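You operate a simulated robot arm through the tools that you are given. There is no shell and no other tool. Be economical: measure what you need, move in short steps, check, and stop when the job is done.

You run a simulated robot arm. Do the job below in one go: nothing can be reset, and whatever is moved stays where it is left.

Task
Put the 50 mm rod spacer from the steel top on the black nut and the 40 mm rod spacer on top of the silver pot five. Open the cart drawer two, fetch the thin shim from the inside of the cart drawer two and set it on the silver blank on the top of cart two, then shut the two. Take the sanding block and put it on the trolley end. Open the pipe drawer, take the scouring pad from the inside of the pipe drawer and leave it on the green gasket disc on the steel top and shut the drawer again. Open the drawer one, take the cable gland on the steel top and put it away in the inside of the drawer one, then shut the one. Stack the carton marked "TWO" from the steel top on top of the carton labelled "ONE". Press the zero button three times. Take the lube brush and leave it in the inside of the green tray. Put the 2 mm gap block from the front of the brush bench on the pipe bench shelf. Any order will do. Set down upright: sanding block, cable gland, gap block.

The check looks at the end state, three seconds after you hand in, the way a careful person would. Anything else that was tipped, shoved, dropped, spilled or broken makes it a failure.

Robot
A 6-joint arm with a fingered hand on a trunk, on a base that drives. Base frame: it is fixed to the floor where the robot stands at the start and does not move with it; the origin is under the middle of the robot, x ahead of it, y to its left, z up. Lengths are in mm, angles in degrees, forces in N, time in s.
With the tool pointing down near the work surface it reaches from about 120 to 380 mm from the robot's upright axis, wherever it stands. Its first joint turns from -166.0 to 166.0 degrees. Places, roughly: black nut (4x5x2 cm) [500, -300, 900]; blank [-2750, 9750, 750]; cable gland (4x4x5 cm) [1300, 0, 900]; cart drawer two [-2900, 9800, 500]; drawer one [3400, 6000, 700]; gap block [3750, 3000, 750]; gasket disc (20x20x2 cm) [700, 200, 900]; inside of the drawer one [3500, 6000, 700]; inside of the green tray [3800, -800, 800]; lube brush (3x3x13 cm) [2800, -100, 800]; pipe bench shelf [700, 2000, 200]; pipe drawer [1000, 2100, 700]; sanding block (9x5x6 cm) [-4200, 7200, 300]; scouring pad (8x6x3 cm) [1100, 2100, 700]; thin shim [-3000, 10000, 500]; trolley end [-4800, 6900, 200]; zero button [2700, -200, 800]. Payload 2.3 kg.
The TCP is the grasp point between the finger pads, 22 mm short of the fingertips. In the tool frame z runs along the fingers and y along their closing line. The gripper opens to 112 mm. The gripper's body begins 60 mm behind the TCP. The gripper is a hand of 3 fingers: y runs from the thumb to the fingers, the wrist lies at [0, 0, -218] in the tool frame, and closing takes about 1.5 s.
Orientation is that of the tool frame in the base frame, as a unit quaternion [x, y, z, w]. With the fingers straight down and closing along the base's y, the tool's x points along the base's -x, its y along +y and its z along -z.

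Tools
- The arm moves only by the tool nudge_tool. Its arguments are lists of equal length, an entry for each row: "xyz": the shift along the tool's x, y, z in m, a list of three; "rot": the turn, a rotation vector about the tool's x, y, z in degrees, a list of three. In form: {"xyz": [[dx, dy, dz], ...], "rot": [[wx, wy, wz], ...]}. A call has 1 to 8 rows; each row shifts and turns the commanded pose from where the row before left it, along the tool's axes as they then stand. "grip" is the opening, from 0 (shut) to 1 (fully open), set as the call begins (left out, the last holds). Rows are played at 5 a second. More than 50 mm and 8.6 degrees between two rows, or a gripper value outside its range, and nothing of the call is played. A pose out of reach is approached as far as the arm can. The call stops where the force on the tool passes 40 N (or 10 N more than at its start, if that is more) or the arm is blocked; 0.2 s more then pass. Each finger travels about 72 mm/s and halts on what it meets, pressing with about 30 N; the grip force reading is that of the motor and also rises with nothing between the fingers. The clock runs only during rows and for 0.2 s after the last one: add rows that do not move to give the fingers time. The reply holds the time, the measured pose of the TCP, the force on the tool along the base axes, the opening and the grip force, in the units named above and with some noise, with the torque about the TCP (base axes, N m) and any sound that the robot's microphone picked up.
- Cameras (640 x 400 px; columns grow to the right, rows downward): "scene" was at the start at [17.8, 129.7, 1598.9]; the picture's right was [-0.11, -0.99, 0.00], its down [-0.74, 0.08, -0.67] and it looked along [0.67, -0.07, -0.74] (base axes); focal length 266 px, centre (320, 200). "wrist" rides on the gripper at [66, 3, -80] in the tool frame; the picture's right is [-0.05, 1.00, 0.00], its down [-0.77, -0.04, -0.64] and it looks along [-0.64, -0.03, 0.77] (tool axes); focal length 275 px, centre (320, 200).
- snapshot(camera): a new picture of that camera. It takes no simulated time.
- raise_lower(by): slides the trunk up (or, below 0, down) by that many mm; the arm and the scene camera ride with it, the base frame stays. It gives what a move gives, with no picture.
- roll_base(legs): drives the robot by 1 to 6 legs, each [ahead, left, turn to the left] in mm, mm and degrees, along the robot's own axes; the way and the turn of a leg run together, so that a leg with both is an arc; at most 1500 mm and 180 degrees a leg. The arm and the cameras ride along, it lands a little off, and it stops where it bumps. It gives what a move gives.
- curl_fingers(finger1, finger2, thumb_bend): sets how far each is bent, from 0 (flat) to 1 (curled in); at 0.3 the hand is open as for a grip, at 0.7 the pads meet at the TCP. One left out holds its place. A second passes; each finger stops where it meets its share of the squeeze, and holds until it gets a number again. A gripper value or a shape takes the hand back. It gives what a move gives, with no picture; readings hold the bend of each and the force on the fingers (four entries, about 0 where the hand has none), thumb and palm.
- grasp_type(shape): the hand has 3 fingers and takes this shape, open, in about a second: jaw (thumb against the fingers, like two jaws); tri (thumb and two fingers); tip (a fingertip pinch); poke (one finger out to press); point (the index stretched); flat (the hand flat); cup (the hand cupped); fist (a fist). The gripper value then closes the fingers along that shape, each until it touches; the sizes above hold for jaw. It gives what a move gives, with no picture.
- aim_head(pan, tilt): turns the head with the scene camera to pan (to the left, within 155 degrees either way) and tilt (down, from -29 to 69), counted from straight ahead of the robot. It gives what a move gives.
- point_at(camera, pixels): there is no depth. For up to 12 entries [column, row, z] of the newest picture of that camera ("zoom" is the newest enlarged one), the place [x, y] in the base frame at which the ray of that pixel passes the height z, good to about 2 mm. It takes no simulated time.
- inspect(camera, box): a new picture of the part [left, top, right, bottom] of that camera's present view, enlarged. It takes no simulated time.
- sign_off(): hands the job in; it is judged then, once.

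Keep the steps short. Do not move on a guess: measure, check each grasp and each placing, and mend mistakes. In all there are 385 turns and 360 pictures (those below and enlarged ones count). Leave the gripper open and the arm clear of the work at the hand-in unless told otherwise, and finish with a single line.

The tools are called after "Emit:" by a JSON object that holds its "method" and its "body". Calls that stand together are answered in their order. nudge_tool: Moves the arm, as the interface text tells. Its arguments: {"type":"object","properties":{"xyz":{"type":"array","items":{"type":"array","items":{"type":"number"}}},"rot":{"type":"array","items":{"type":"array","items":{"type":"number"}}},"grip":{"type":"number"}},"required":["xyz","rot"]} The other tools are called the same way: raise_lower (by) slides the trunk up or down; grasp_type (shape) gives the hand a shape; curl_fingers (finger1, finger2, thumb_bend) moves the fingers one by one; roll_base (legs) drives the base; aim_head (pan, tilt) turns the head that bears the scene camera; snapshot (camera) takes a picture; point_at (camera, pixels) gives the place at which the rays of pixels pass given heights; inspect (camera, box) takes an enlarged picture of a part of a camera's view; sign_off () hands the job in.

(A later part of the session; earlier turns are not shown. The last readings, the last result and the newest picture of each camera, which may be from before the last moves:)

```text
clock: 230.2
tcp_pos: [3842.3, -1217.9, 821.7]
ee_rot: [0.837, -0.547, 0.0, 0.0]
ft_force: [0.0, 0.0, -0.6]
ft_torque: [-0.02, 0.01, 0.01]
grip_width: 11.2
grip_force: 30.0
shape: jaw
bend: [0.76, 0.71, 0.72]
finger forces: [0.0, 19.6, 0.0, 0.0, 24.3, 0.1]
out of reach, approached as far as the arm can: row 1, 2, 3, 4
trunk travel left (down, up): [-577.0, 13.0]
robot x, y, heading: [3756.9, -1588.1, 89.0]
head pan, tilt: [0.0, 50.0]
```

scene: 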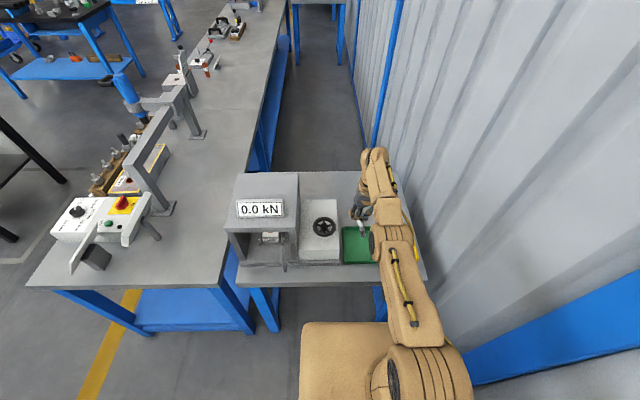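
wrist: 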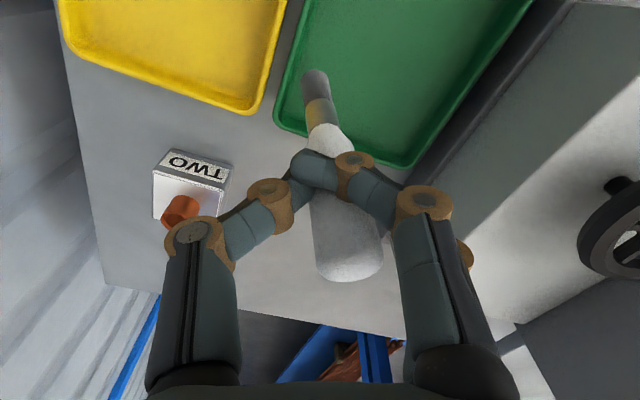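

Freed. Raise 100 mm, shift toward tray line, and return to the bench.

Emit:
{"method": "nudge_tool", "body": {"xyz": [[0, 0, -0.045], [0, 0, -0.045], [0, 0, -0.02], [-0.011, 0.024, 0], [-0.01, 0.024, 0], [0, 0, 0]], "rot": [[0, 0, 0], [0, 0, 0], [0, 0, 0], [0, 0, 0], [0, 0, 0], [0, 0, 0]]}}

Emit:
{"method": "roll_base", "body": {"legs": [[300, 0, 0]]}}

Emit:
{"method": "snapshot", "body": {"camera": "wrist"}}

Emit:
{"method": "inspect", "body": {"camera": "scene", "box": [280, 190, 440, 310]}}

```text
clock: 231.7
tcp_pos: [3790.2, -1218.5, 931.4]
ee_rot: [0.837, -0.547, 0.0, 0.001]
ft_force: [0.1, -0.6, -1.4]
ft_torque: [-0.02, 0.03, -0.02]
grip_width: 11.0
grip_force: 30.2
shape: jaw
bend: [0.76, 0.71, 0.72]
finger forces: [0.0, 19.5, 0.0, 0.1, 24.3, 0.0]
trunk travel left (down, up): [-577.0, 13.0]
robot x, y, heading: [3751.1, -1584.2, 89.1]
head pan, tilt: [0.0, 50.0]
```

```text
clock: 233.7
tcp_pos: [3795.0, -917.5, 931.0]
ee_rot: [0.837, -0.547, 0.0, 0.001]
ft_force: [0.4, -0.6, -0.7]
ft_torque: [0.0, -0.01, 0.0]
grip_width: 11.3
grip_force: 30.2
shape: jaw
bend: [0.76, 0.71, 0.72]
finger forces: [0.0, 19.5, 0.1, 0.0, 24.3, 0.0]
trunk travel left (down, up): [-577.0, 13.0]
robot x, y, heading: [3760.2, -1289.1, 88.8]
head pan, tilt: [0.0, 50.0]
```

```text
230 pictures are left
```

wrist: 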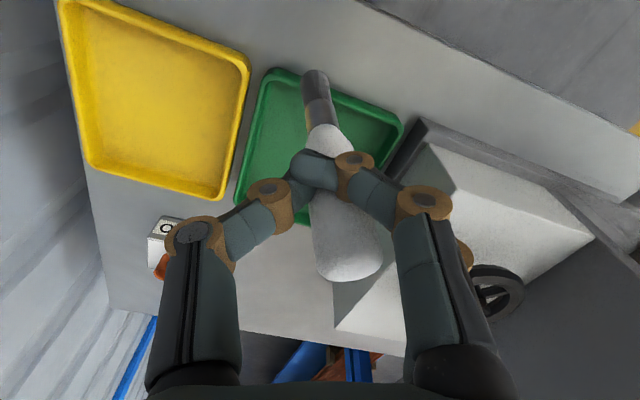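

```text
3.33 times, centred on (360, 250) of scene
```

zoom: 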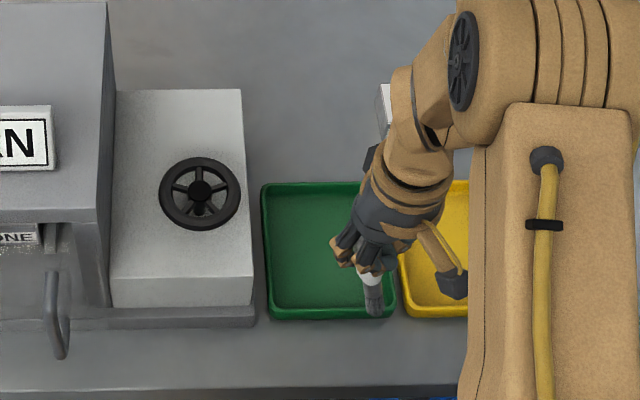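

Emit:
{"method": "point_at", "body": {"camera": "wrist", "pixels": [[315, 80, 826], [270, 70, 797], [404, 123, 797], [235, 203, 797]]}}

```text
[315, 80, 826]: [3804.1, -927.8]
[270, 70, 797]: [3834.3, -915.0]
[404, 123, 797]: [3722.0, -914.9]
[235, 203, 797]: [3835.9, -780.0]
```

Tray centre (3778,-848); bristle end at about (3804,-928). Shift 30 mm forward and lower until it touches the tray floor.

Emit:
{"method": "nudge_tool", "body": {"xyz": [[-0.0287, -0.0116, 0], [0, 0, 0.015], [0, 0, 0.015], [0, 0, 0.006], [0, 0, 0.004], [0, 0, 0]], "rot": [[0, 0, 0], [0, 0, 0], [0, 0, 0], [0, 0, 0], [0, 0, 0], [0, 0, 0]]}}

Emit:
{"method": "inspect", "body": {"camera": "scene", "box": [320, 200, 420, 290]}}

Emit:
{"method": "snapshot", "body": {"camera": "wrist"}}

```text
clock: 235.1
tcp_pos: [3795.2, -886.5, 891.1]
ee_rot: [0.837, -0.547, 0.0, 0.001]
ft_force: [-0.2, 0.1, 0.1]
ft_torque: [0.02, 0.04, 0.02]
grip_width: 11.2
grip_force: 29.8
shape: jaw
bend: [0.76, 0.71, 0.72]
finger forces: [0.0, 19.5, 0.0, 0.0, 24.2, 0.0]
trunk travel left (down, up): [-577.0, 13.0]
robot x, y, heading: [3761.1, -1286.6, 88.9]
head pan, tilt: [0.0, 50.0]
```

```text
4.44 times, centred on (370, 245) of scene
```

zoom: 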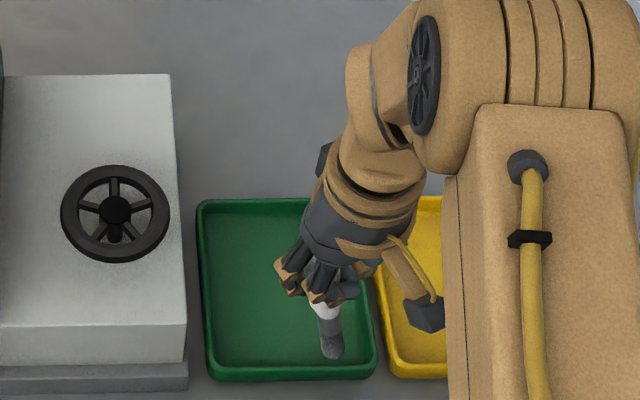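

```text
227 pictures are left
```

wrist: 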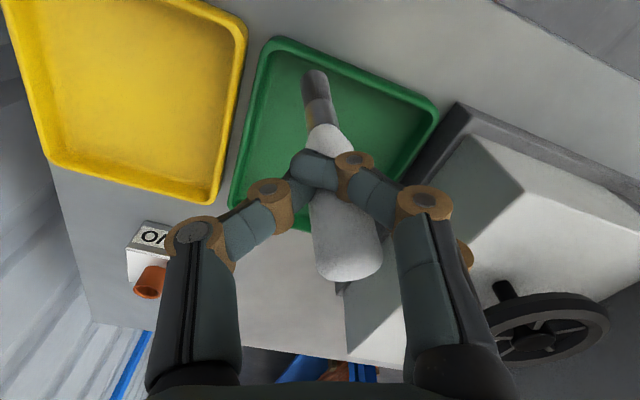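

Bristle end is inside the near part of the tray. Lower further until touch.

Emit:
{"method": "nudge_tool", "body": {"xyz": [[0, 0, 0.003], [0, 0, 0.003], [0, 0, 0]], "rot": [[0, 0, 0], [0, 0, 0], [0, 0, 0]]}}

Emit:
{"method": "nudge_tool", "body": {"xyz": [[0, 0, 0.003], [0, 0, 0.003], [0, 0, 0]], "rot": [[0, 0, 0], [0, 0, 0], [0, 0, 0]]}}

Emit:
{"method": "nudge_tool", "body": {"xyz": [[0, 0, 0.003], [0, 0, 0]], "rot": [[0, 0, 0], [0, 0, 0]]}}

```text
clock: 235.9
tcp_pos: [3795.0, -886.4, 885.5]
ee_rot: [0.838, -0.546, -0.001, 0.0]
ft_force: [-0.2, -1.0, -0.2]
ft_torque: [0.0, 0.0, 0.01]
grip_width: 11.2
grip_force: 30.0
shape: jaw
bend: [0.76, 0.71, 0.72]
finger forces: [0.0, 19.5, 0.0, 0.0, 24.2, 0.0]
trunk travel left (down, up): [-577.0, 13.0]
robot x, y, heading: [3754.8, -1283.2, 88.9]
head pan, tilt: [0.0, 50.0]
```

```text
clock: 236.7
tcp_pos: [3794.8, -887.1, 878.8]
ee_rot: [0.838, -0.546, -0.001, 0.0]
ft_force: [-0.3, 0.8, 0.8]
ft_torque: [-0.03, 0.01, 0.04]
grip_width: 11.4
grip_force: 29.7
shape: jaw
bend: [0.76, 0.71, 0.72]
finger forces: [0.1, 19.5, 0.1, 0.1, 24.2, 0.0]
trunk travel left (down, up): [-577.0, 13.0]
robot x, y, heading: [3756.9, -1288.7, 88.8]
head pan, tilt: [0.0, 50.0]
```

```text
clock: 237.3
tcp_pos: [3794.0, -887.2, 876.4]
ee_rot: [0.837, -0.547, 0.0, 0.001]
ft_force: [0.1, -0.2, -1.2]
ft_torque: [0.02, -0.01, 0.01]
grip_width: 11.0
grip_force: 30.2
shape: jaw
bend: [0.76, 0.71, 0.72]
finger forces: [0.0, 19.5, 0.0, 0.0, 24.2, 0.0]
trunk travel left (down, up): [-577.0, 13.0]
robot x, y, heading: [3758.6, -1287.9, 88.9]
head pan, tilt: [0.0, 50.0]
```

No touch yet; continue.

Emit:
{"method": "nudge_tool", "body": {"xyz": [[0, 0, 0.004], [0, 0, 0.004], [0, 0, 0]], "rot": [[0, 0, 0], [0, 0, 0], [0, 0, 0]]}}

Emit:
{"method": "nudge_tool", "body": {"xyz": [[0, 0, 0.004], [0, 0, 0.004], [0, 0, 0]], "rot": [[0, 0, 0], [0, 0, 0], [0, 0, 0]]}}

Emit:
{"method": "inspect", "body": {"camera": "scene", "box": [320, 200, 420, 290]}}

```text
clock: 238.1
tcp_pos: [3794.6, -885.7, 868.2]
ee_rot: [0.837, -0.547, -0.001, 0.0]
ft_force: [-0.3, -0.7, -0.6]
ft_torque: [0.01, 0.03, 0.02]
grip_width: 10.9
grip_force: 30.3
shape: jaw
bend: [0.76, 0.71, 0.72]
finger forces: [0.0, 19.5, 0.0, 0.0, 24.2, 0.0]
trunk travel left (down, up): [-577.0, 13.0]
robot x, y, heading: [3759.6, -1285.1, 88.9]
head pan, tilt: [0.0, 50.0]
```

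```text
clock: 238.9
tcp_pos: [3793.3, -887.2, 860.6]
ee_rot: [0.837, -0.547, 0.0, -0.001]
ft_force: [-4.3, 3.3, 23.1]
ft_torque: [0.06, 0.36, -0.04]
grip_width: 13.4
grip_force: 29.8
shape: jaw
bend: [0.76, 0.71, 0.75]
finger forces: [0.0, 20.7, 0.0, 0.0, 28.3, 0.1]
trunk travel left (down, up): [-577.0, 13.0]
robot x, y, heading: [3756.8, -1283.4, 88.9]
head pan, tilt: [0.0, 50.0]
```

```text
4.44 times, centred on (370, 245) of scene
```

zoom: 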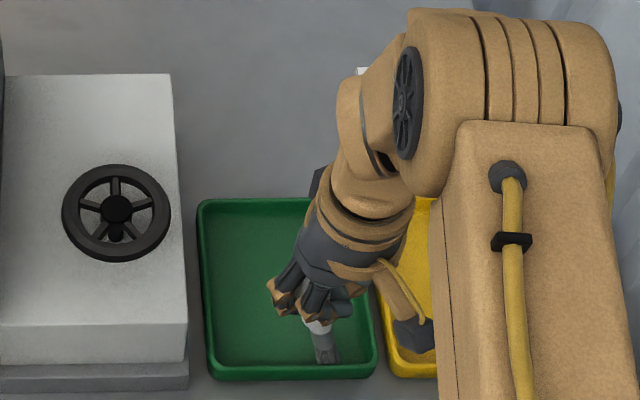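

Touch at 862. Now lay it: move forward along an arc about the bristle end, in two parts.

Emit:
{"method": "nudge_tool", "body": {"xyz": [[-0.006, 0, -0.002], [-0.006, 0, 0.002], [-0.006, 0, 0.002], [-0.006, 0, 0.002], [0, 0, 0]], "rot": [[0, 0, 0], [0, 0, 0], [0, 0, 0], [0, 0, 0], [0, 0, 0]]}}

Emit:
{"method": "inspect", "body": {"camera": "scene", "box": [320, 200, 420, 290]}}

Emit:
{"method": "snapshot", "body": {"camera": "wrist"}}

```text
clock: 240.1
tcp_pos: [3783.3, -864.3, 855.6]
ee_rot: [0.837, -0.547, 0.0, 0.001]
ft_force: [1.2, -0.3, 2.7]
ft_torque: [-0.08, -0.07, 0.02]
grip_width: 12.7
grip_force: 30.3
shape: jaw
bend: [0.76, 0.71, 0.75]
finger forces: [0.0, 18.3, 0.0, 0.0, 26.1, 0.0]
trunk travel left (down, up): [-577.0, 13.0]
robot x, y, heading: [3760.3, -1283.0, 89.0]
head pan, tilt: [0.0, 50.0]
```

```text
4.44 times, centred on (370, 245) of scene
```

zoom: 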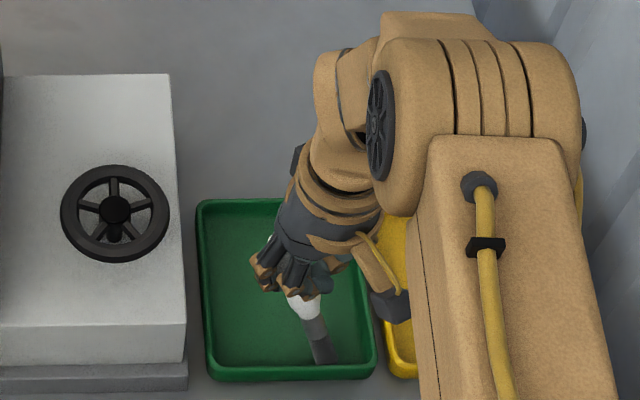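

```text
224 pictures are left
```

wrist: 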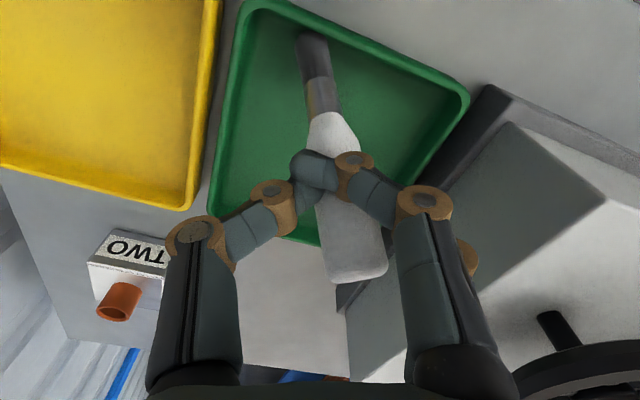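

It pivots well. Continue forward and down.

Emit:
{"method": "nudge_tool", "body": {"xyz": [[-0.006, 0, 0.003], [-0.006, 0, 0.0035], [-0.006, 0, 0.004], [-0.006, 0, 0.005], [-0.005, 0, 0.005], [0, 0, 0]], "rot": [[0, 0, 0], [0, 0, 0], [0, 0, 0], [0, 0, 0], [0, 0, 0], [0, 0, 0]]}}

Emit:
{"method": "snapshot", "body": {"camera": "wrist"}}

Emit:
{"method": "inspect", "body": {"camera": "scene", "box": [320, 200, 420, 290]}}

```text
clock: 241.5
tcp_pos: [3773.7, -836.9, 835.2]
ee_rot: [0.837, -0.547, 0.0, 0.001]
ft_force: [0.1, 1.6, 3.7]
ft_torque: [-0.1, -0.09, 0.06]
grip_width: 12.0
grip_force: 29.9
shape: jaw
bend: [0.76, 0.7, 0.75]
finger forces: [0.0, 18.5, 0.0, 0.0, 27.2, 0.0]
trunk travel left (down, up): [-577.0, 13.0]
robot x, y, heading: [3760.4, -1287.2, 89.1]
head pan, tilt: [0.0, 50.0]
```

```text
223 pictures are left
```

wrist: 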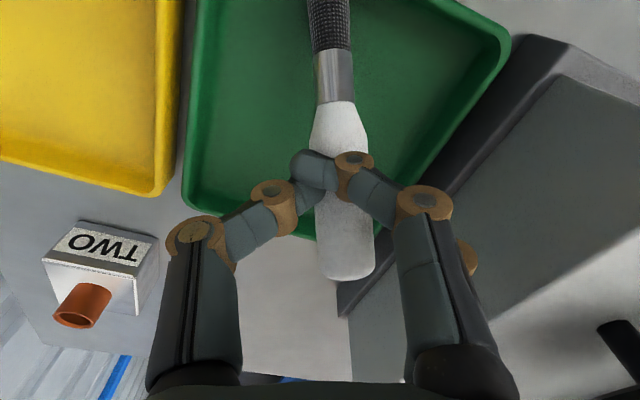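

```text
4.44 times, centred on (370, 245) of scene
```

zoom: 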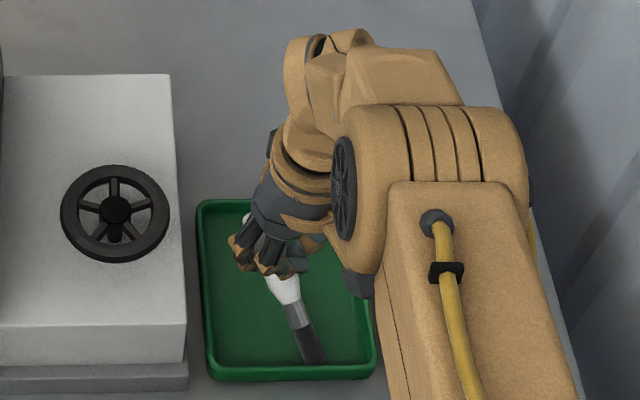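

About 50° now. A bit more down, then release gently (small opening).

Emit:
{"method": "nudge_tool", "body": {"xyz": [[-0.005, 0, 0.006], [-0.004, 0, 0.006], [-0.003, 0, 0.006], [-0.002, 0, 0.006], [0, 0, 0]], "rot": [[0, 0, 0], [0, 0, 0], [0, 0, 0], [0, 0, 0], [0, 0, 0]]}}

Emit:
{"method": "snapshot", "body": {"camera": "wrist"}}

```text
clock: 242.7
tcp_pos: [3767.2, -826.4, 812.8]
ee_rot: [0.837, -0.547, -0.001, 0.0]
ft_force: [1.0, 4.1, 4.2]
ft_torque: [-0.14, -0.1, 0.04]
grip_width: 12.4
grip_force: 30.5
shape: jaw
bend: [0.77, 0.7, 0.75]
finger forces: [0.0, 19.0, 0.0, 0.1, 24.3, 0.0]
trunk travel left (down, up): [-577.0, 13.0]
robot x, y, heading: [3758.6, -1288.1, 88.9]
head pan, tilt: [0.0, 50.0]
```

```text
221 pictures are left
```

wrist: 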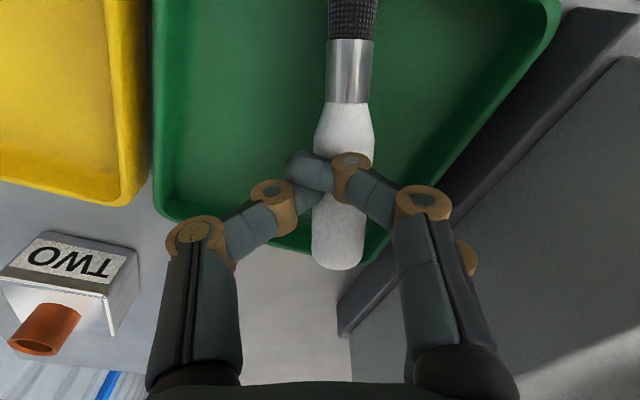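

Draw back 8 mm to keep the handle inside the far rim, then open.

Emit:
{"method": "nudge_tool", "body": {"xyz": [[0.004, 0, 0.002], [0.004, 0, 0.002], [0, 0, 0]], "rot": [[0, 0, 0], [0, 0, 0], [0, 0, 0]]}}

Emit:
{"method": "nudge_tool", "body": {"xyz": [[0, 0, 0], [0, 0, 0], [0, 0, 0], [0, 0, 0]], "rot": [[0, 0, 0], [0, 0, 0], [0, 0, 0], [0, 0, 0]], "grip": 0.35}}

Emit:
{"method": "snapshot", "body": {"camera": "wrist"}}

```text
clock: 243.5
tcp_pos: [3769.3, -826.8, 806.3]
ee_rot: [0.837, -0.547, 0.0, 0.0]
ft_force: [-6.5, 24.0, 6.5]
ft_torque: [0.22, 0.07, -0.1]
grip_width: 11.8
grip_force: 29.9
shape: jaw
bend: [0.76, 0.7, 0.75]
finger forces: [0.0, 19.3, 0.0, 0.0, 25.8, 0.0]
trunk travel left (down, up): [-577.0, 13.0]
robot x, y, heading: [3755.8, -1287.5, 88.8]
head pan, tilt: [0.0, 50.0]
```

```text
clock: 244.5
tcp_pos: [3771.3, -832.9, 808.2]
ee_rot: [0.837, -0.547, 0.0, 0.002]
ft_force: [-1.6, -0.6, 0.5]
ft_torque: [-0.01, 0.0, -0.02]
grip_width: 39.0
grip_force: 0.0
shape: jaw
bend: [0.74, 0.74, 0.7]
finger forces: [0.1, 0.2, 0.0, 0.1, 0.0, 0.1]
trunk travel left (down, up): [-577.0, 13.0]
robot x, y, heading: [3759.8, -1286.5, 88.9]
head pan, tilt: [0.0, 50.0]
```

```text
220 pictures are left
```

wrist: 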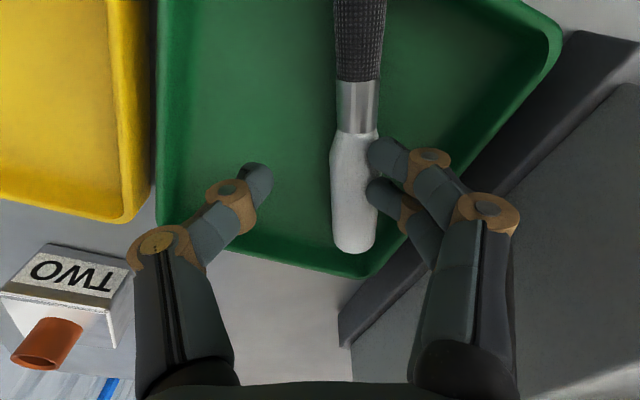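

The brush lies inside the tray. Lift and verify.

Emit:
{"method": "nudge_tool", "body": {"xyz": [[0, 0, -0.03], [0, 0, -0.04], [0.02, 0, -0.04], [0.03, 0, -0.03], [0.04, 0, 0], [0.04, 0, 0], [0.04, 0, 0], [0, 0, 0]], "rot": [[0, 0, 0], [0, 0, 0], [0, 0, 0], [0, 0, 0], [0, 0, 0], [0, 0, 0], [0, 0, 0], [0, 0, 0]]}}

Emit:
{"method": "inspect", "body": {"camera": "scene", "box": [300, 190, 440, 290]}}

Emit:
{"method": "snapshot", "body": {"camera": "wrist"}}

```text
clock: 246.3
tcp_pos: [3841.0, -987.4, 948.1]
ee_rot: [0.838, -0.546, -0.001, 0.0]
ft_force: [-0.3, -0.6, -0.6]
ft_torque: [0.01, -0.02, 0.03]
grip_width: 39.1
grip_force: 0.0
shape: jaw
bend: [0.74, 0.74, 0.7]
finger forces: [0.0, 0.0, 0.1, 0.1, 0.0, 0.0]
trunk travel left (down, up): [-577.0, 13.0]
robot x, y, heading: [3757.7, -1287.5, 89.1]
head pan, tilt: [0.0, 50.0]
```

```text
4.00 times, centred on (370, 240) of scene
```

zoom: 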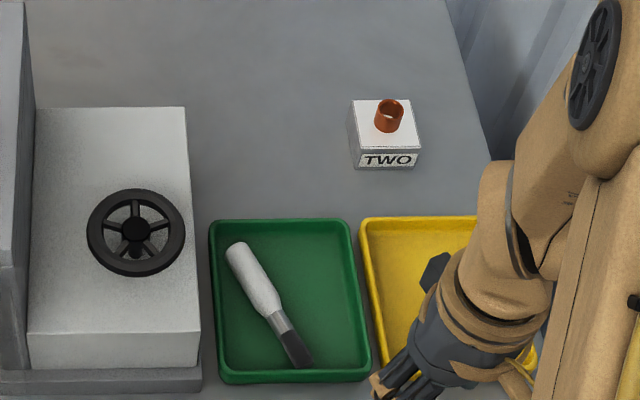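

```text
218 pictures are left
```

wrist: 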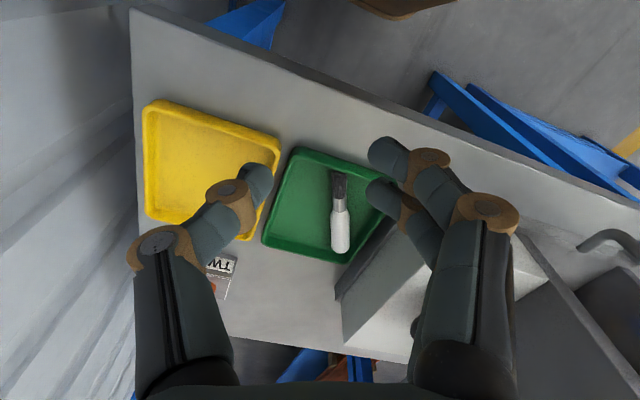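

Brush placed properly. Next the gap block near (3750,3000). Straighten the hand and drive: back, left to the aisle at x≈2000, then along +y.

Emit:
{"method": "nudge_tool", "body": {"xyz": [[0, 0, -0.03], [0, 0, -0.03], [0, 0, -0.03], [0, 0, 0]], "rot": [[0, 0, 8.3], [0, 0, 8.3], [0, 0, 8.3], [0, 0, 0]], "grip": 1}}

Emit:
{"method": "roll_base", "body": {"legs": [[-300, 0, 0], [0, 870, 1], [0, 870, 0], [1400, 0, 0], [1400, 0, 0]]}}

Emit:
{"method": "aim_head", "body": {"pan": -30, "tilt": 25}}

Emit:
{"method": "snapshot", "body": {"camera": "scene"}}

```text
clock: 247.3
tcp_pos: [3841.2, -985.7, 1038.0]
ee_rot: [-0.699, 0.715, 0.0, -0.001]
ft_force: [-0.3, 0.1, -0.4]
ft_torque: [0.02, -0.04, 0.02]
grip_width: 111.9
grip_force: 0.2
shape: jaw
bend: [0.3, 0.3, 0.3]
finger forces: [0.0, 0.1, 0.0, 0.0, 0.1, 0.0]
trunk travel left (down, up): [-577.0, 13.0]
robot x, y, heading: [3759.4, -1285.7, 88.8]
head pan, tilt: [0.0, 50.0]
```

```text
clock: 270.9
tcp_pos: [2102.7, 1510.9, 1037.7]
ee_rot: [-0.704, 0.71, 0.0, -0.001]
ft_force: [0.3, 0.5, 0.0]
ft_torque: [0.0, -0.03, 0.02]
grip_width: 111.9
grip_force: 0.0
shape: jaw
bend: [0.3, 0.3, 0.3]
finger forces: [0.0, 0.1, 0.1, 0.1, 0.0, 0.0]
trunk travel left (down, up): [-577.0, 13.0]
robot x, y, heading: [2025.7, 1211.7, 89.7]
head pan, tilt: [0.0, 50.0]
```

```text
clock: 271.8
tcp_pos: [2103.9, 1510.7, 1038.1]
ee_rot: [-0.704, 0.71, 0.0, -0.001]
ft_force: [-0.6, 1.1, -0.3]
ft_torque: [-0.03, 0.0, 0.05]
grip_width: 112.0
grip_force: 0.0
shape: jaw
bend: [0.3, 0.3, 0.3]
finger forces: [0.0, 0.0, 0.0, 0.0, 0.0, 0.1]
trunk travel left (down, up): [-577.0, 13.0]
robot x, y, heading: [2024.9, 1210.9, 89.7]
head pan, tilt: [-30.0, 25.0]
```

```text
217 pictures are left
```

scene: 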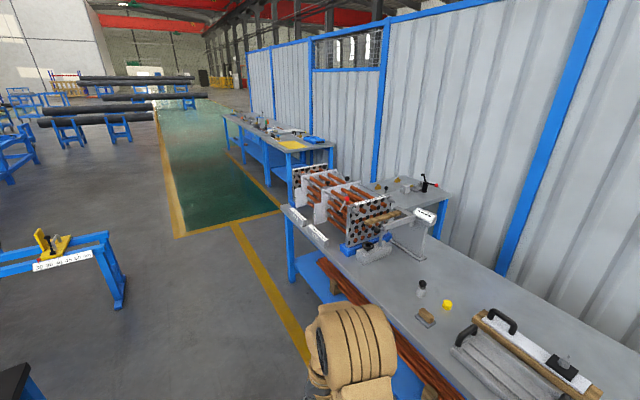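

A smaller bench stands behind at (410,190). Drive further along and look to the right.

Emit:
{"method": "roll_base", "body": {"legs": [[1400, 0, 0]]}}

Emit:
{"method": "aim_head", "body": {"pan": -75, "tilt": 30}}

Emit:
{"method": "snapshot", "body": {"camera": "scene"}}

```text
clock: 278.8
tcp_pos: [2116.4, 2918.4, 1037.9]
ee_rot: [-0.703, 0.712, 0.0, -0.002]
ft_force: [-0.6, -0.2, 0.7]
ft_torque: [0.0, -0.02, -0.02]
grip_width: 112.0
grip_force: 0.1
shape: jaw
bend: [0.3, 0.3, 0.3]
finger forces: [0.1, 0.0, 0.0, 0.0, 0.1, 0.0]
trunk travel left (down, up): [-577.0, 13.0]
robot x, y, heading: [2039.6, 2620.8, 89.2]
head pan, tilt: [-30.0, 25.0]
```

```text
clock: 280.0
tcp_pos: [2116.9, 2918.3, 1039.2]
ee_rot: [-0.703, 0.711, 0.001, -0.002]
ft_force: [0.3, 0.3, -1.0]
ft_torque: [0.0, 0.01, 0.02]
grip_width: 112.1
grip_force: 0.0
shape: jaw
bend: [0.3, 0.3, 0.3]
finger forces: [0.0, 0.0, 0.1, 0.0, 0.0, 0.1]
trunk travel left (down, up): [-577.0, 13.0]
robot x, y, heading: [2037.2, 2618.1, 89.5]
head pan, tilt: [-75.0, 30.0]
```

```text
216 pictures are left
```

scene: 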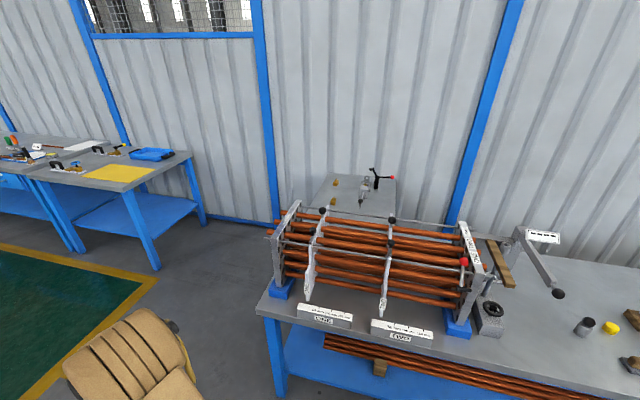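

Emit:
{"method": "point_at", "body": {"camera": "scene", "pixels": [[278, 395, 0], [258, 315, 760], [155, 270, 0], [205, 224, 0], [310, 210, 760], [360, 195, 800], [335, 208, 760], [190, 155, 760], [270, 222, 0]]}}

Emit:
{"method": "inspect", "body": {"camera": "scene", "box": [290, 150, 430, 250]}}

```text
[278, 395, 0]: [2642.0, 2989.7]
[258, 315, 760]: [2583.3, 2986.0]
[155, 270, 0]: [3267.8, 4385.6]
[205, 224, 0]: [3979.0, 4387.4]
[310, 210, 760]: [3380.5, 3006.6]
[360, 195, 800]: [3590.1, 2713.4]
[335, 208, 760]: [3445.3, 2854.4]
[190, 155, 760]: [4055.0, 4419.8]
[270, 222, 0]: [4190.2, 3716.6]
```

```text
4.00 times, centred on (360, 200) of scene
```

zoom: 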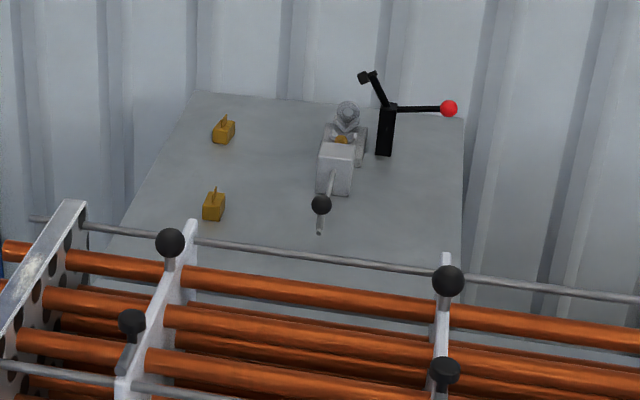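

Two small blocks stand on that bench, which spans y≈2550–3070. I go around into the gap at y≈3700 and face it from +y.

Emit:
{"method": "roll_base", "body": {"legs": [[1130, 0, 0], [0, 0, 180], [0, 1450, 0]]}}

Emit:
{"method": "aim_head", "body": {"pan": 10, "tilt": 45}}

Emit:
{"method": "snapshot", "body": {"camera": "scene"}}

```text
clock: 299.9
tcp_pos: [3408.0, 3416.4, 1038.7]
ee_rot: [0.719, 0.695, 0.002, 0.0]
ft_force: [-0.4, -0.1, 0.2]
ft_torque: [-0.02, 0.0, 0.04]
grip_width: 111.9
grip_force: 0.1
shape: jaw
bend: [0.3, 0.3, 0.3]
finger forces: [0.0, 0.1, 0.0, 0.0, 0.0, 0.0]
trunk travel left (down, up): [-577.0, 13.0]
robot x, y, heading: [3492.6, 3715.0, -91.8]
head pan, tilt: [-75.0, 30.0]
```

```text
clock: 301.4
tcp_pos: [3407.8, 3415.7, 1038.0]
ee_rot: [0.719, 0.695, 0.001, -0.001]
ft_force: [-0.5, 0.5, -0.4]
ft_torque: [0.0, -0.01, -0.03]
grip_width: 111.9
grip_force: 0.1
shape: jaw
bend: [0.3, 0.3, 0.3]
finger forces: [0.0, 0.0, 0.0, 0.0, 0.1, 0.1]
trunk travel left (down, up): [-577.0, 13.0]
robot x, y, heading: [3493.8, 3712.4, -92.1]
head pan, tilt: [10.0, 45.0]
```

```text
214 pictures are left
```

scene: 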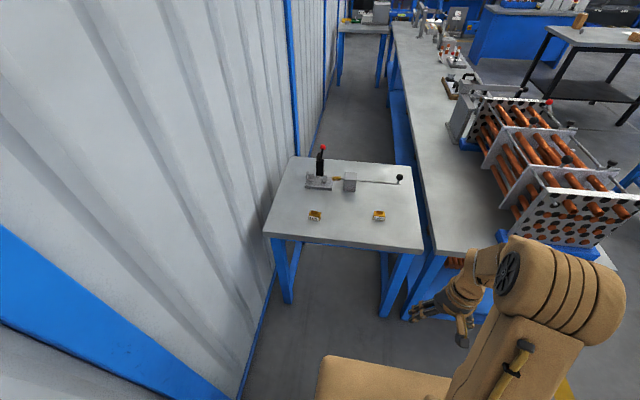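

Emit:
{"method": "inspect", "body": {"camera": "scene", "box": [290, 195, 410, 235]}}

Emit:
{"method": "inspect", "body": {"camera": "scene", "box": [305, 205, 325, 225]}}

Emit:
{"method": "inspect", "body": {"camera": "scene", "box": [369, 205, 389, 225]}}

Emit:
{"method": "point_at", "body": {"camera": "scene", "pixels": [[315, 216, 770], [379, 216, 770], [422, 250, 755], [264, 234, 755], [296, 156, 755], [411, 168, 755]]}}

```text
5.33 times, centred on (350, 215) of scene
```

zoom: 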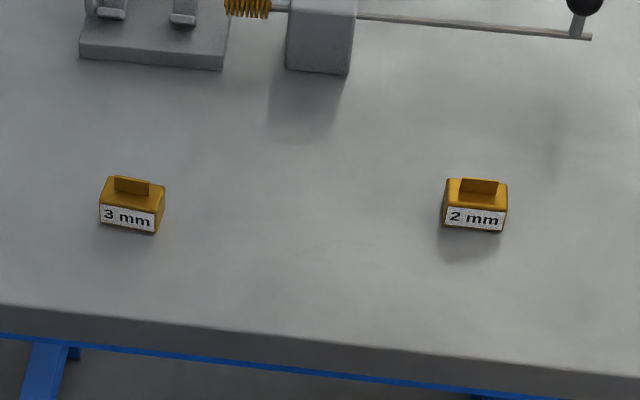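

```text
16.00 times, centred on (315, 215) of scene
```

zoom: 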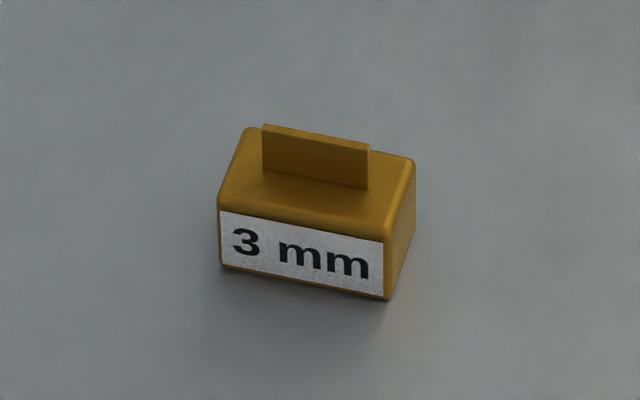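

```text
16.00 times, centred on (379, 215) of scene
```

zoom: 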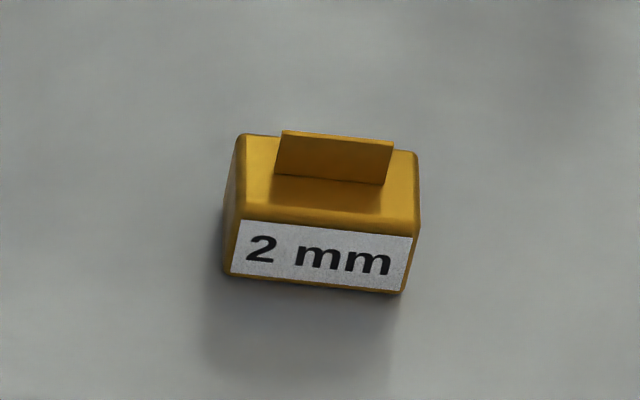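

```text
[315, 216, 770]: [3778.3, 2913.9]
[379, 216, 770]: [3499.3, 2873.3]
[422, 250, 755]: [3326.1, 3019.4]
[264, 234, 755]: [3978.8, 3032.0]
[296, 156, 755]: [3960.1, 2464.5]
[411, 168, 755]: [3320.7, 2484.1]
```

The right one is the 2 mm block, at about (3497,2877). Drive 390 ahead to the bench and look closer.

Emit:
{"method": "roll_base", "body": {"legs": [[390, 0, 2]]}}

Emit:
{"method": "nudge_tool", "body": {"xyz": [[-0.04, 0.02, 0.02], [-0.04, 0.02, 0.02], [0, 0.02, 0.03], [0, 0.02, 0.03], [0, 0, 0]], "rot": [[0, 0, 0], [0, 0, 0], [0, 0, 0], [0, 0, 0], [0, 0, 0]]}}

Emit:
{"method": "snapshot", "body": {"camera": "wrist"}}

Emit:
{"method": "snapshot", "body": {"camera": "scene"}}

```text
clock: 303.9
tcp_pos: [3413.2, 3019.0, 1037.6]
ee_rot: [0.707, 0.708, 0.001, -0.001]
ft_force: [0.9, -0.3, -0.1]
ft_torque: [-0.01, -0.01, -0.02]
grip_width: 111.8
grip_force: 0.0
shape: jaw
bend: [0.3, 0.3, 0.3]
finger forces: [0.0, 0.0, 0.0, 0.0, 0.1, 0.0]
trunk travel left (down, up): [-577.0, 13.0]
robot x, y, heading: [3483.4, 3323.0, -89.9]
head pan, tilt: [10.0, 45.0]
```

```text
clock: 305.1
tcp_pos: [3493.1, 2939.7, 938.1]
ee_rot: [0.707, 0.707, 0.001, 0.0]
ft_force: [0.0, -0.1, 0.1]
ft_torque: [0.0, 0.01, -0.01]
grip_width: 112.1
grip_force: 0.0
shape: jaw
bend: [0.3, 0.3, 0.3]
finger forces: [0.0, 0.0, 0.0, 0.0, 0.1, 0.1]
trunk travel left (down, up): [-577.0, 13.0]
robot x, y, heading: [3484.5, 3321.2, -89.8]
head pan, tilt: [10.0, 45.0]
```

```text
210 pictures are left
```

wrist: 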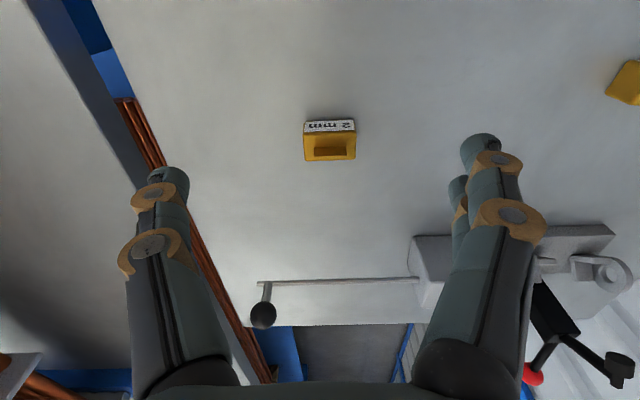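

```text
209 pictures are left
```

scene: 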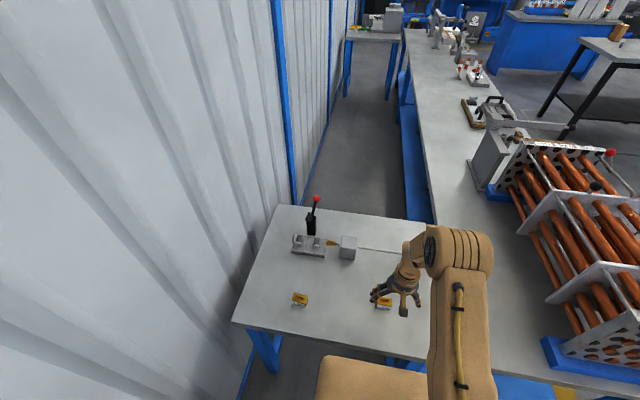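

Emit:
{"method": "inspect", "body": {"camera": "wrist", "box": [290, 105, 370, 175]}}

Emit:
{"method": "inspect", "body": {"camera": "scene", "box": [360, 280, 410, 320]}}

```text
5.71 times, centred on (330, 140) of wrist
```

zoom: 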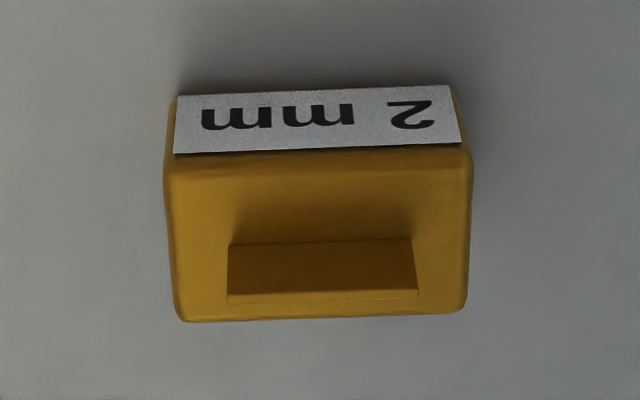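

```text
10.00 times, centred on (385, 300) of scene
```

zoom: 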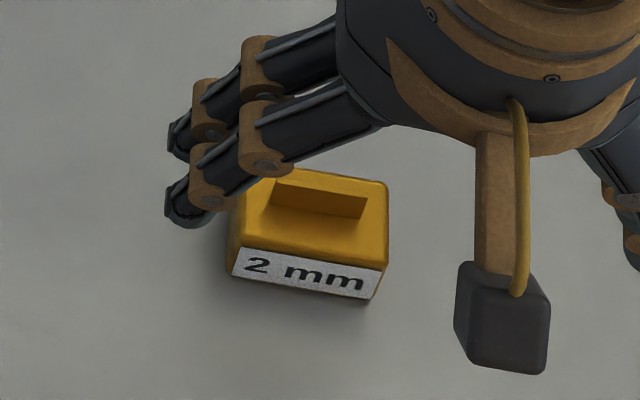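

Emit:
{"method": "point_at", "body": {"camera": "wrist", "pixels": [[305.2, 121.3, 760], [352.8, 119.9, 760], [305.2, 121.3, 745], [352.8, 119.9, 745], [303.4, 133.9, 785], [356.3, 131.3, 785], [306.4, 161, 785], [355.4, 159, 785]]}}

Emit:
{"method": "point_at", "body": {"camera": "scene", "pixels": [[376.2, 307.5, 760], [390.2, 310, 760], [376.2, 307.5, 745], [390.2, 310, 745], [377, 304.8, 785], [391.2, 306.8, 785]]}}

```text
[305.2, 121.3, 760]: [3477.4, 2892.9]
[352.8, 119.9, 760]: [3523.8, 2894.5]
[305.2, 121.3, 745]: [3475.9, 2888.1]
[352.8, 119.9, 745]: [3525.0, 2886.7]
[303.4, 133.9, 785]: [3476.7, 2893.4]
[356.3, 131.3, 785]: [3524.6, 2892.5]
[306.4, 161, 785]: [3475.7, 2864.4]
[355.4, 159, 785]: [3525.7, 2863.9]
```

```text
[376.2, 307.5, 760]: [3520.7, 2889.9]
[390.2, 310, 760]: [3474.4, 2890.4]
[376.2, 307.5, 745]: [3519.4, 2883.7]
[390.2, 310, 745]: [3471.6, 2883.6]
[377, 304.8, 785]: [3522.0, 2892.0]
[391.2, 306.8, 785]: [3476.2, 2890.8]
```

Block: x 3475–3523, y 2864–2892, bench z≈758. Descend onto it with open fingers.

Emit:
{"method": "nudge_tool", "body": {"xyz": [[-0.031, 0.0035, 0.02], [-0.031, 0.003, 0.03], [0, 0, 0.04], [0, 0, 0.03], [0, 0, 0.02], [0, 0, 0]], "rot": [[0, 0, 0], [0, 0, 0], [0, 0, 0], [0, 0, 0], [0, 0, 0], [0, 0, 0]]}}

Emit:
{"method": "snapshot", "body": {"camera": "wrist"}}

```text
clock: 306.5
tcp_pos: [3500.0, 2876.4, 796.5]
ee_rot: [0.706, 0.708, 0.001, 0.0]
ft_force: [-0.2, -0.3, -0.1]
ft_torque: [-0.01, -0.01, 0.0]
grip_width: 111.9
grip_force: 0.1
shape: jaw
bend: [0.3, 0.3, 0.3]
finger forces: [0.0, 0.1, 0.0, 0.0, 0.1, 0.0]
trunk travel left (down, up): [-577.0, 13.0]
robot x, y, heading: [3490.0, 3322.7, -89.9]
head pan, tilt: [10.0, 45.0]
```

```text
206 pictures are left
```

wrist: 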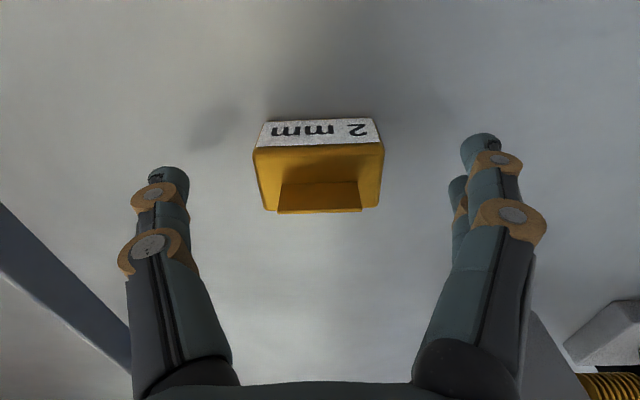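

Emit:
{"method": "nudge_tool", "body": {"xyz": [[0, 0, 0.007], [0, 0, 0.006], [0, 0, 0]], "rot": [[0, 0, 0], [0, 0, 0], [0, 0, 0]]}}

Emit:
{"method": "nudge_tool", "body": {"xyz": [[0, 0, 0], [0, 0, 0], [0, 0, 0], [0, 0, 0], [0, 0, 0], [0, 0, 0]], "rot": [[0, 0, 0], [0, 0, 0], [0, 0, 0], [0, 0, 0], [0, 0, 0], [0, 0, 0]], "grip": 0}}

Emit:
{"method": "nudge_tool", "body": {"xyz": [[0, 0, -0.02], [0, 0, -0.04], [0, 0, -0.04], [0, 0, -0.04], [0, 0, 0]], "rot": [[0, 0, 0], [0, 0, 0], [0, 0, 0], [0, 0, 0], [0, 0, 0]]}}

Emit:
{"method": "snapshot", "body": {"camera": "wrist"}}

```text
clock: 307.3
tcp_pos: [3500.6, 2876.8, 784.3]
ee_rot: [0.706, 0.708, 0.002, -0.001]
ft_force: [0.1, -0.7, 0.7]
ft_torque: [0.01, -0.01, -0.03]
grip_width: 111.7
grip_force: 0.1
shape: jaw
bend: [0.3, 0.3, 0.3]
finger forces: [0.0, 0.0, 0.1, 0.1, 0.0, 0.0]
trunk travel left (down, up): [-577.0, 13.0]
robot x, y, heading: [3486.9, 3317.0, -89.6]
head pan, tilt: [10.0, 45.0]
```

```text
clock: 308.7
tcp_pos: [3500.2, 2878.0, 784.2]
ee_rot: [0.707, 0.707, 0.001, 0.0]
ft_force: [-0.6, -0.2, 0.7]
ft_torque: [0.03, 0.03, 0.0]
grip_width: 43.4
grip_force: 30.5
shape: jaw
bend: [0.73, 0.73, 0.7]
finger forces: [13.7, 13.7, 0.0, 0.0, 27.3, 0.0]
trunk travel left (down, up): [-577.0, 13.0]
robot x, y, heading: [3489.5, 3322.0, -90.0]
head pan, tilt: [10.0, 45.0]
```

```text
clock: 309.9
tcp_pos: [3499.8, 2877.7, 925.8]
ee_rot: [0.706, 0.708, 0.001, 0.001]
ft_force: [-0.4, 0.7, -4.1]
ft_torque: [0.0, 0.02, -0.02]
grip_width: 43.3
grip_force: 29.3
shape: jaw
bend: [0.73, 0.73, 0.7]
finger forces: [13.7, 13.7, 0.0, 0.0, 27.2, 0.0]
trunk travel left (down, up): [-577.0, 13.0]
robot x, y, heading: [3486.3, 3319.1, -89.8]
head pan, tilt: [10.0, 45.0]
```

```text
205 pictures are left
```

wrist: 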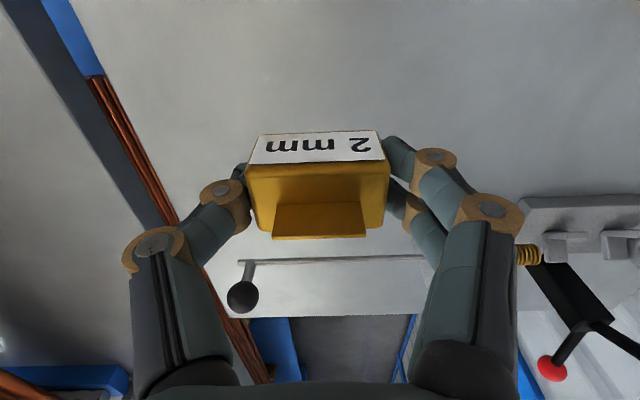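

2 mm block held firmly. Retract, then drive out through the aisle to the pipe bench and look at its shelf.

Emit:
{"method": "nudge_tool", "body": {"xyz": [[0.045, 0, -0.02], [0.045, 0, -0.02], [0.045, 0, 0], [0, 0, 0]], "rot": [[0, 0, 0], [0, 0, 0], [0, 0, 0], [0, 0, 0]]}}

Emit:
{"method": "roll_base", "body": {"legs": [[-380, 0, 0], [0, -1450, 0], [1350, 0, 0], [1350, 0, 0], [0, 0, 180]]}}

Emit:
{"method": "aim_head", "body": {"pan": 50, "tilt": 30}}

Emit:
{"method": "snapshot", "body": {"camera": "scene"}}

```text
clock: 310.9
tcp_pos: [3499.5, 3011.0, 964.9]
ee_rot: [0.706, 0.708, 0.001, 0.0]
ft_force: [1.0, -0.6, -4.5]
ft_torque: [0.01, -0.01, -0.02]
grip_width: 42.9
grip_force: 29.3
shape: jaw
bend: [0.73, 0.73, 0.7]
finger forces: [13.8, 13.7, 0.0, 0.0, 27.3, 0.0]
trunk travel left (down, up): [-577.0, 13.0]
robot x, y, heading: [3489.3, 3320.3, -89.9]
head pan, tilt: [10.0, 45.0]
```

```text
clock: 340.1
tcp_pos: [2065.7, 1306.2, 963.8]
ee_rot: [-0.694, 0.72, 0.0, -0.001]
ft_force: [0.4, -0.4, -3.0]
ft_torque: [-0.02, 0.01, -0.02]
grip_width: 43.3
grip_force: 30.1
shape: jaw
bend: [0.73, 0.73, 0.7]
finger forces: [13.7, 13.6, 0.0, 0.0, 27.2, 0.1]
trunk travel left (down, up): [-577.0, 13.0]
robot x, y, heading: [2062.6, 994.1, 88.2]
head pan, tilt: [10.0, 45.0]
```

```text
clock: 341.1
tcp_pos: [2064.0, 1307.2, 964.3]
ee_rot: [-0.695, 0.719, 0.0, -0.002]
ft_force: [-0.1, -0.1, -3.7]
ft_torque: [-0.01, 0.02, -0.02]
grip_width: 43.2
grip_force: 29.9
shape: jaw
bend: [0.73, 0.73, 0.7]
finger forces: [13.6, 13.7, 0.0, 0.0, 27.4, 0.0]
trunk travel left (down, up): [-577.0, 13.0]
robot x, y, heading: [2064.6, 994.7, 88.0]
head pan, tilt: [50.0, 30.0]
```

```text
204 pictures are left
```

scene: 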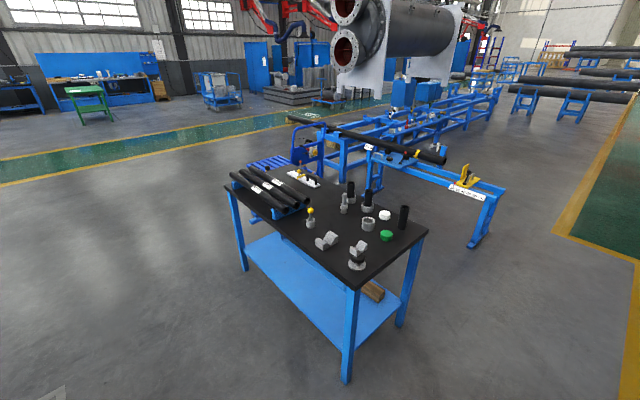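

I see the pipe bench. Measure it and enlarge.

Emit:
{"method": "point_at", "body": {"camera": "scene", "pixels": [[346, 382, 0], [243, 272, 0], [400, 326, 0], [354, 288, 800], [225, 185, 800], [428, 231, 800], [320, 145, 800], [345, 340, 250]]}}

Emit:
{"method": "inspect", "body": {"camera": "scene", "box": [210, 150, 440, 390]}}

```text
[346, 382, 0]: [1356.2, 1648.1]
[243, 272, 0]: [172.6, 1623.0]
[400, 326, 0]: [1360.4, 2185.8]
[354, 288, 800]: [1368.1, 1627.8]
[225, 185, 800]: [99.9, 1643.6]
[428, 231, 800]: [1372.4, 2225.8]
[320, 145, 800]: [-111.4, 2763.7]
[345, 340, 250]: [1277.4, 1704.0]
```

```text
1.67 times, centred on (325, 270) of scene
```

zoom: 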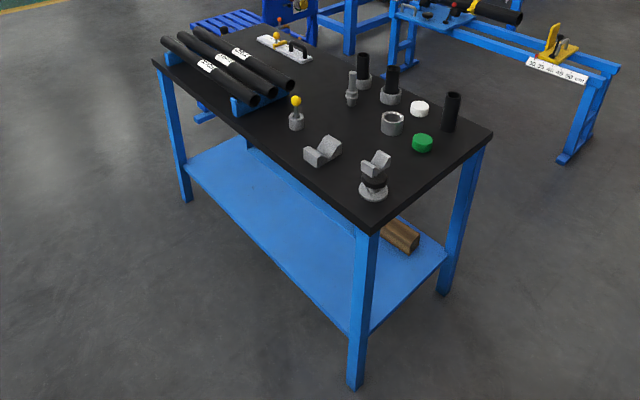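

Bench: x 130–1370, y 1640–2225, top 800; shelf low and open toward me. I go to x≈960 in front and look at the shelf with the trunk lowered.

Emit:
{"method": "roll_base", "body": {"legs": [[0, 1150, 2]]}}

Emit:
{"method": "raise_lower", "body": {"by": -500}}

Emit:
{"method": "aim_head", "body": {"pan": 0, "tilt": 35}}

Emit:
{"method": "snapshot", "body": {"camera": "scene"}}

Emit:
{"method": "snapshot", "body": {"camera": "wrist"}}

```text
clock: 347.0
tcp_pos: [896.2, 1316.3, 965.8]
ee_rot: [0.711, -0.703, -0.001, 0.001]
ft_force: [0.4, 0.1, -4.5]
ft_torque: [0.02, -0.03, 0.01]
grip_width: 43.3
grip_force: 30.1
shape: jaw
bend: [0.73, 0.73, 0.7]
finger forces: [13.7, 13.6, 0.0, 0.0, 27.4, 0.1]
trunk travel left (down, up): [-577.0, 13.0]
robot x, y, heading: [907.5, 1009.0, 90.8]
head pan, tilt: [50.0, 30.0]
```

```text
refused: -500 is not a number from -400 to 400
```

```text
clock: 348.2
tcp_pos: [894.8, 1315.2, 963.6]
ee_rot: [0.711, -0.703, 0.0, 0.002]
ft_force: [-0.2, 0.1, -2.9]
ft_torque: [-0.01, -0.02, 0.03]
grip_width: 43.3
grip_force: 30.3
shape: jaw
bend: [0.73, 0.73, 0.7]
finger forces: [13.7, 13.7, 0.0, 0.1, 27.4, 0.2]
trunk travel left (down, up): [-577.0, 13.0]
robot x, y, heading: [912.5, 1007.6, 90.9]
head pan, tilt: [0.0, 35.0]
```

```text
202 pictures are left
```

scene: 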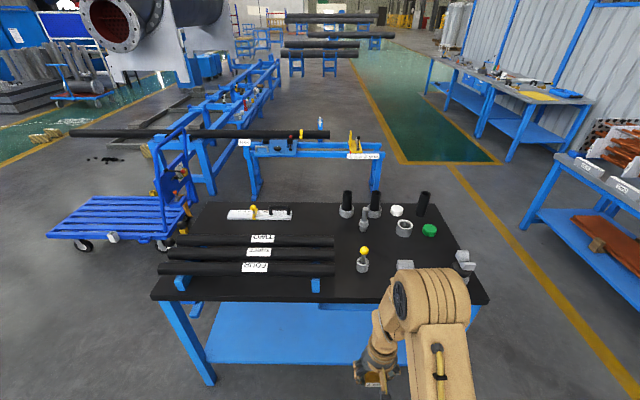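

```text
201 pictures are left
```

wrist: 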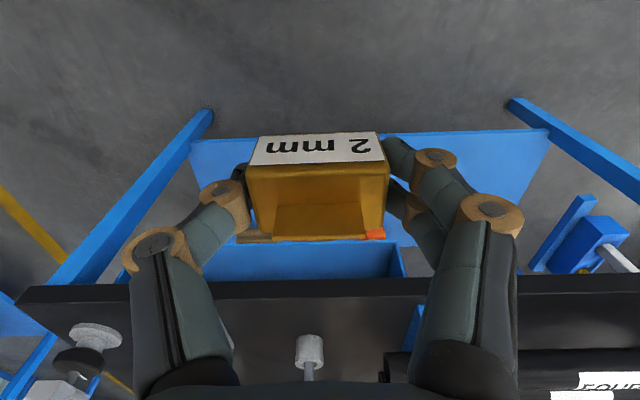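

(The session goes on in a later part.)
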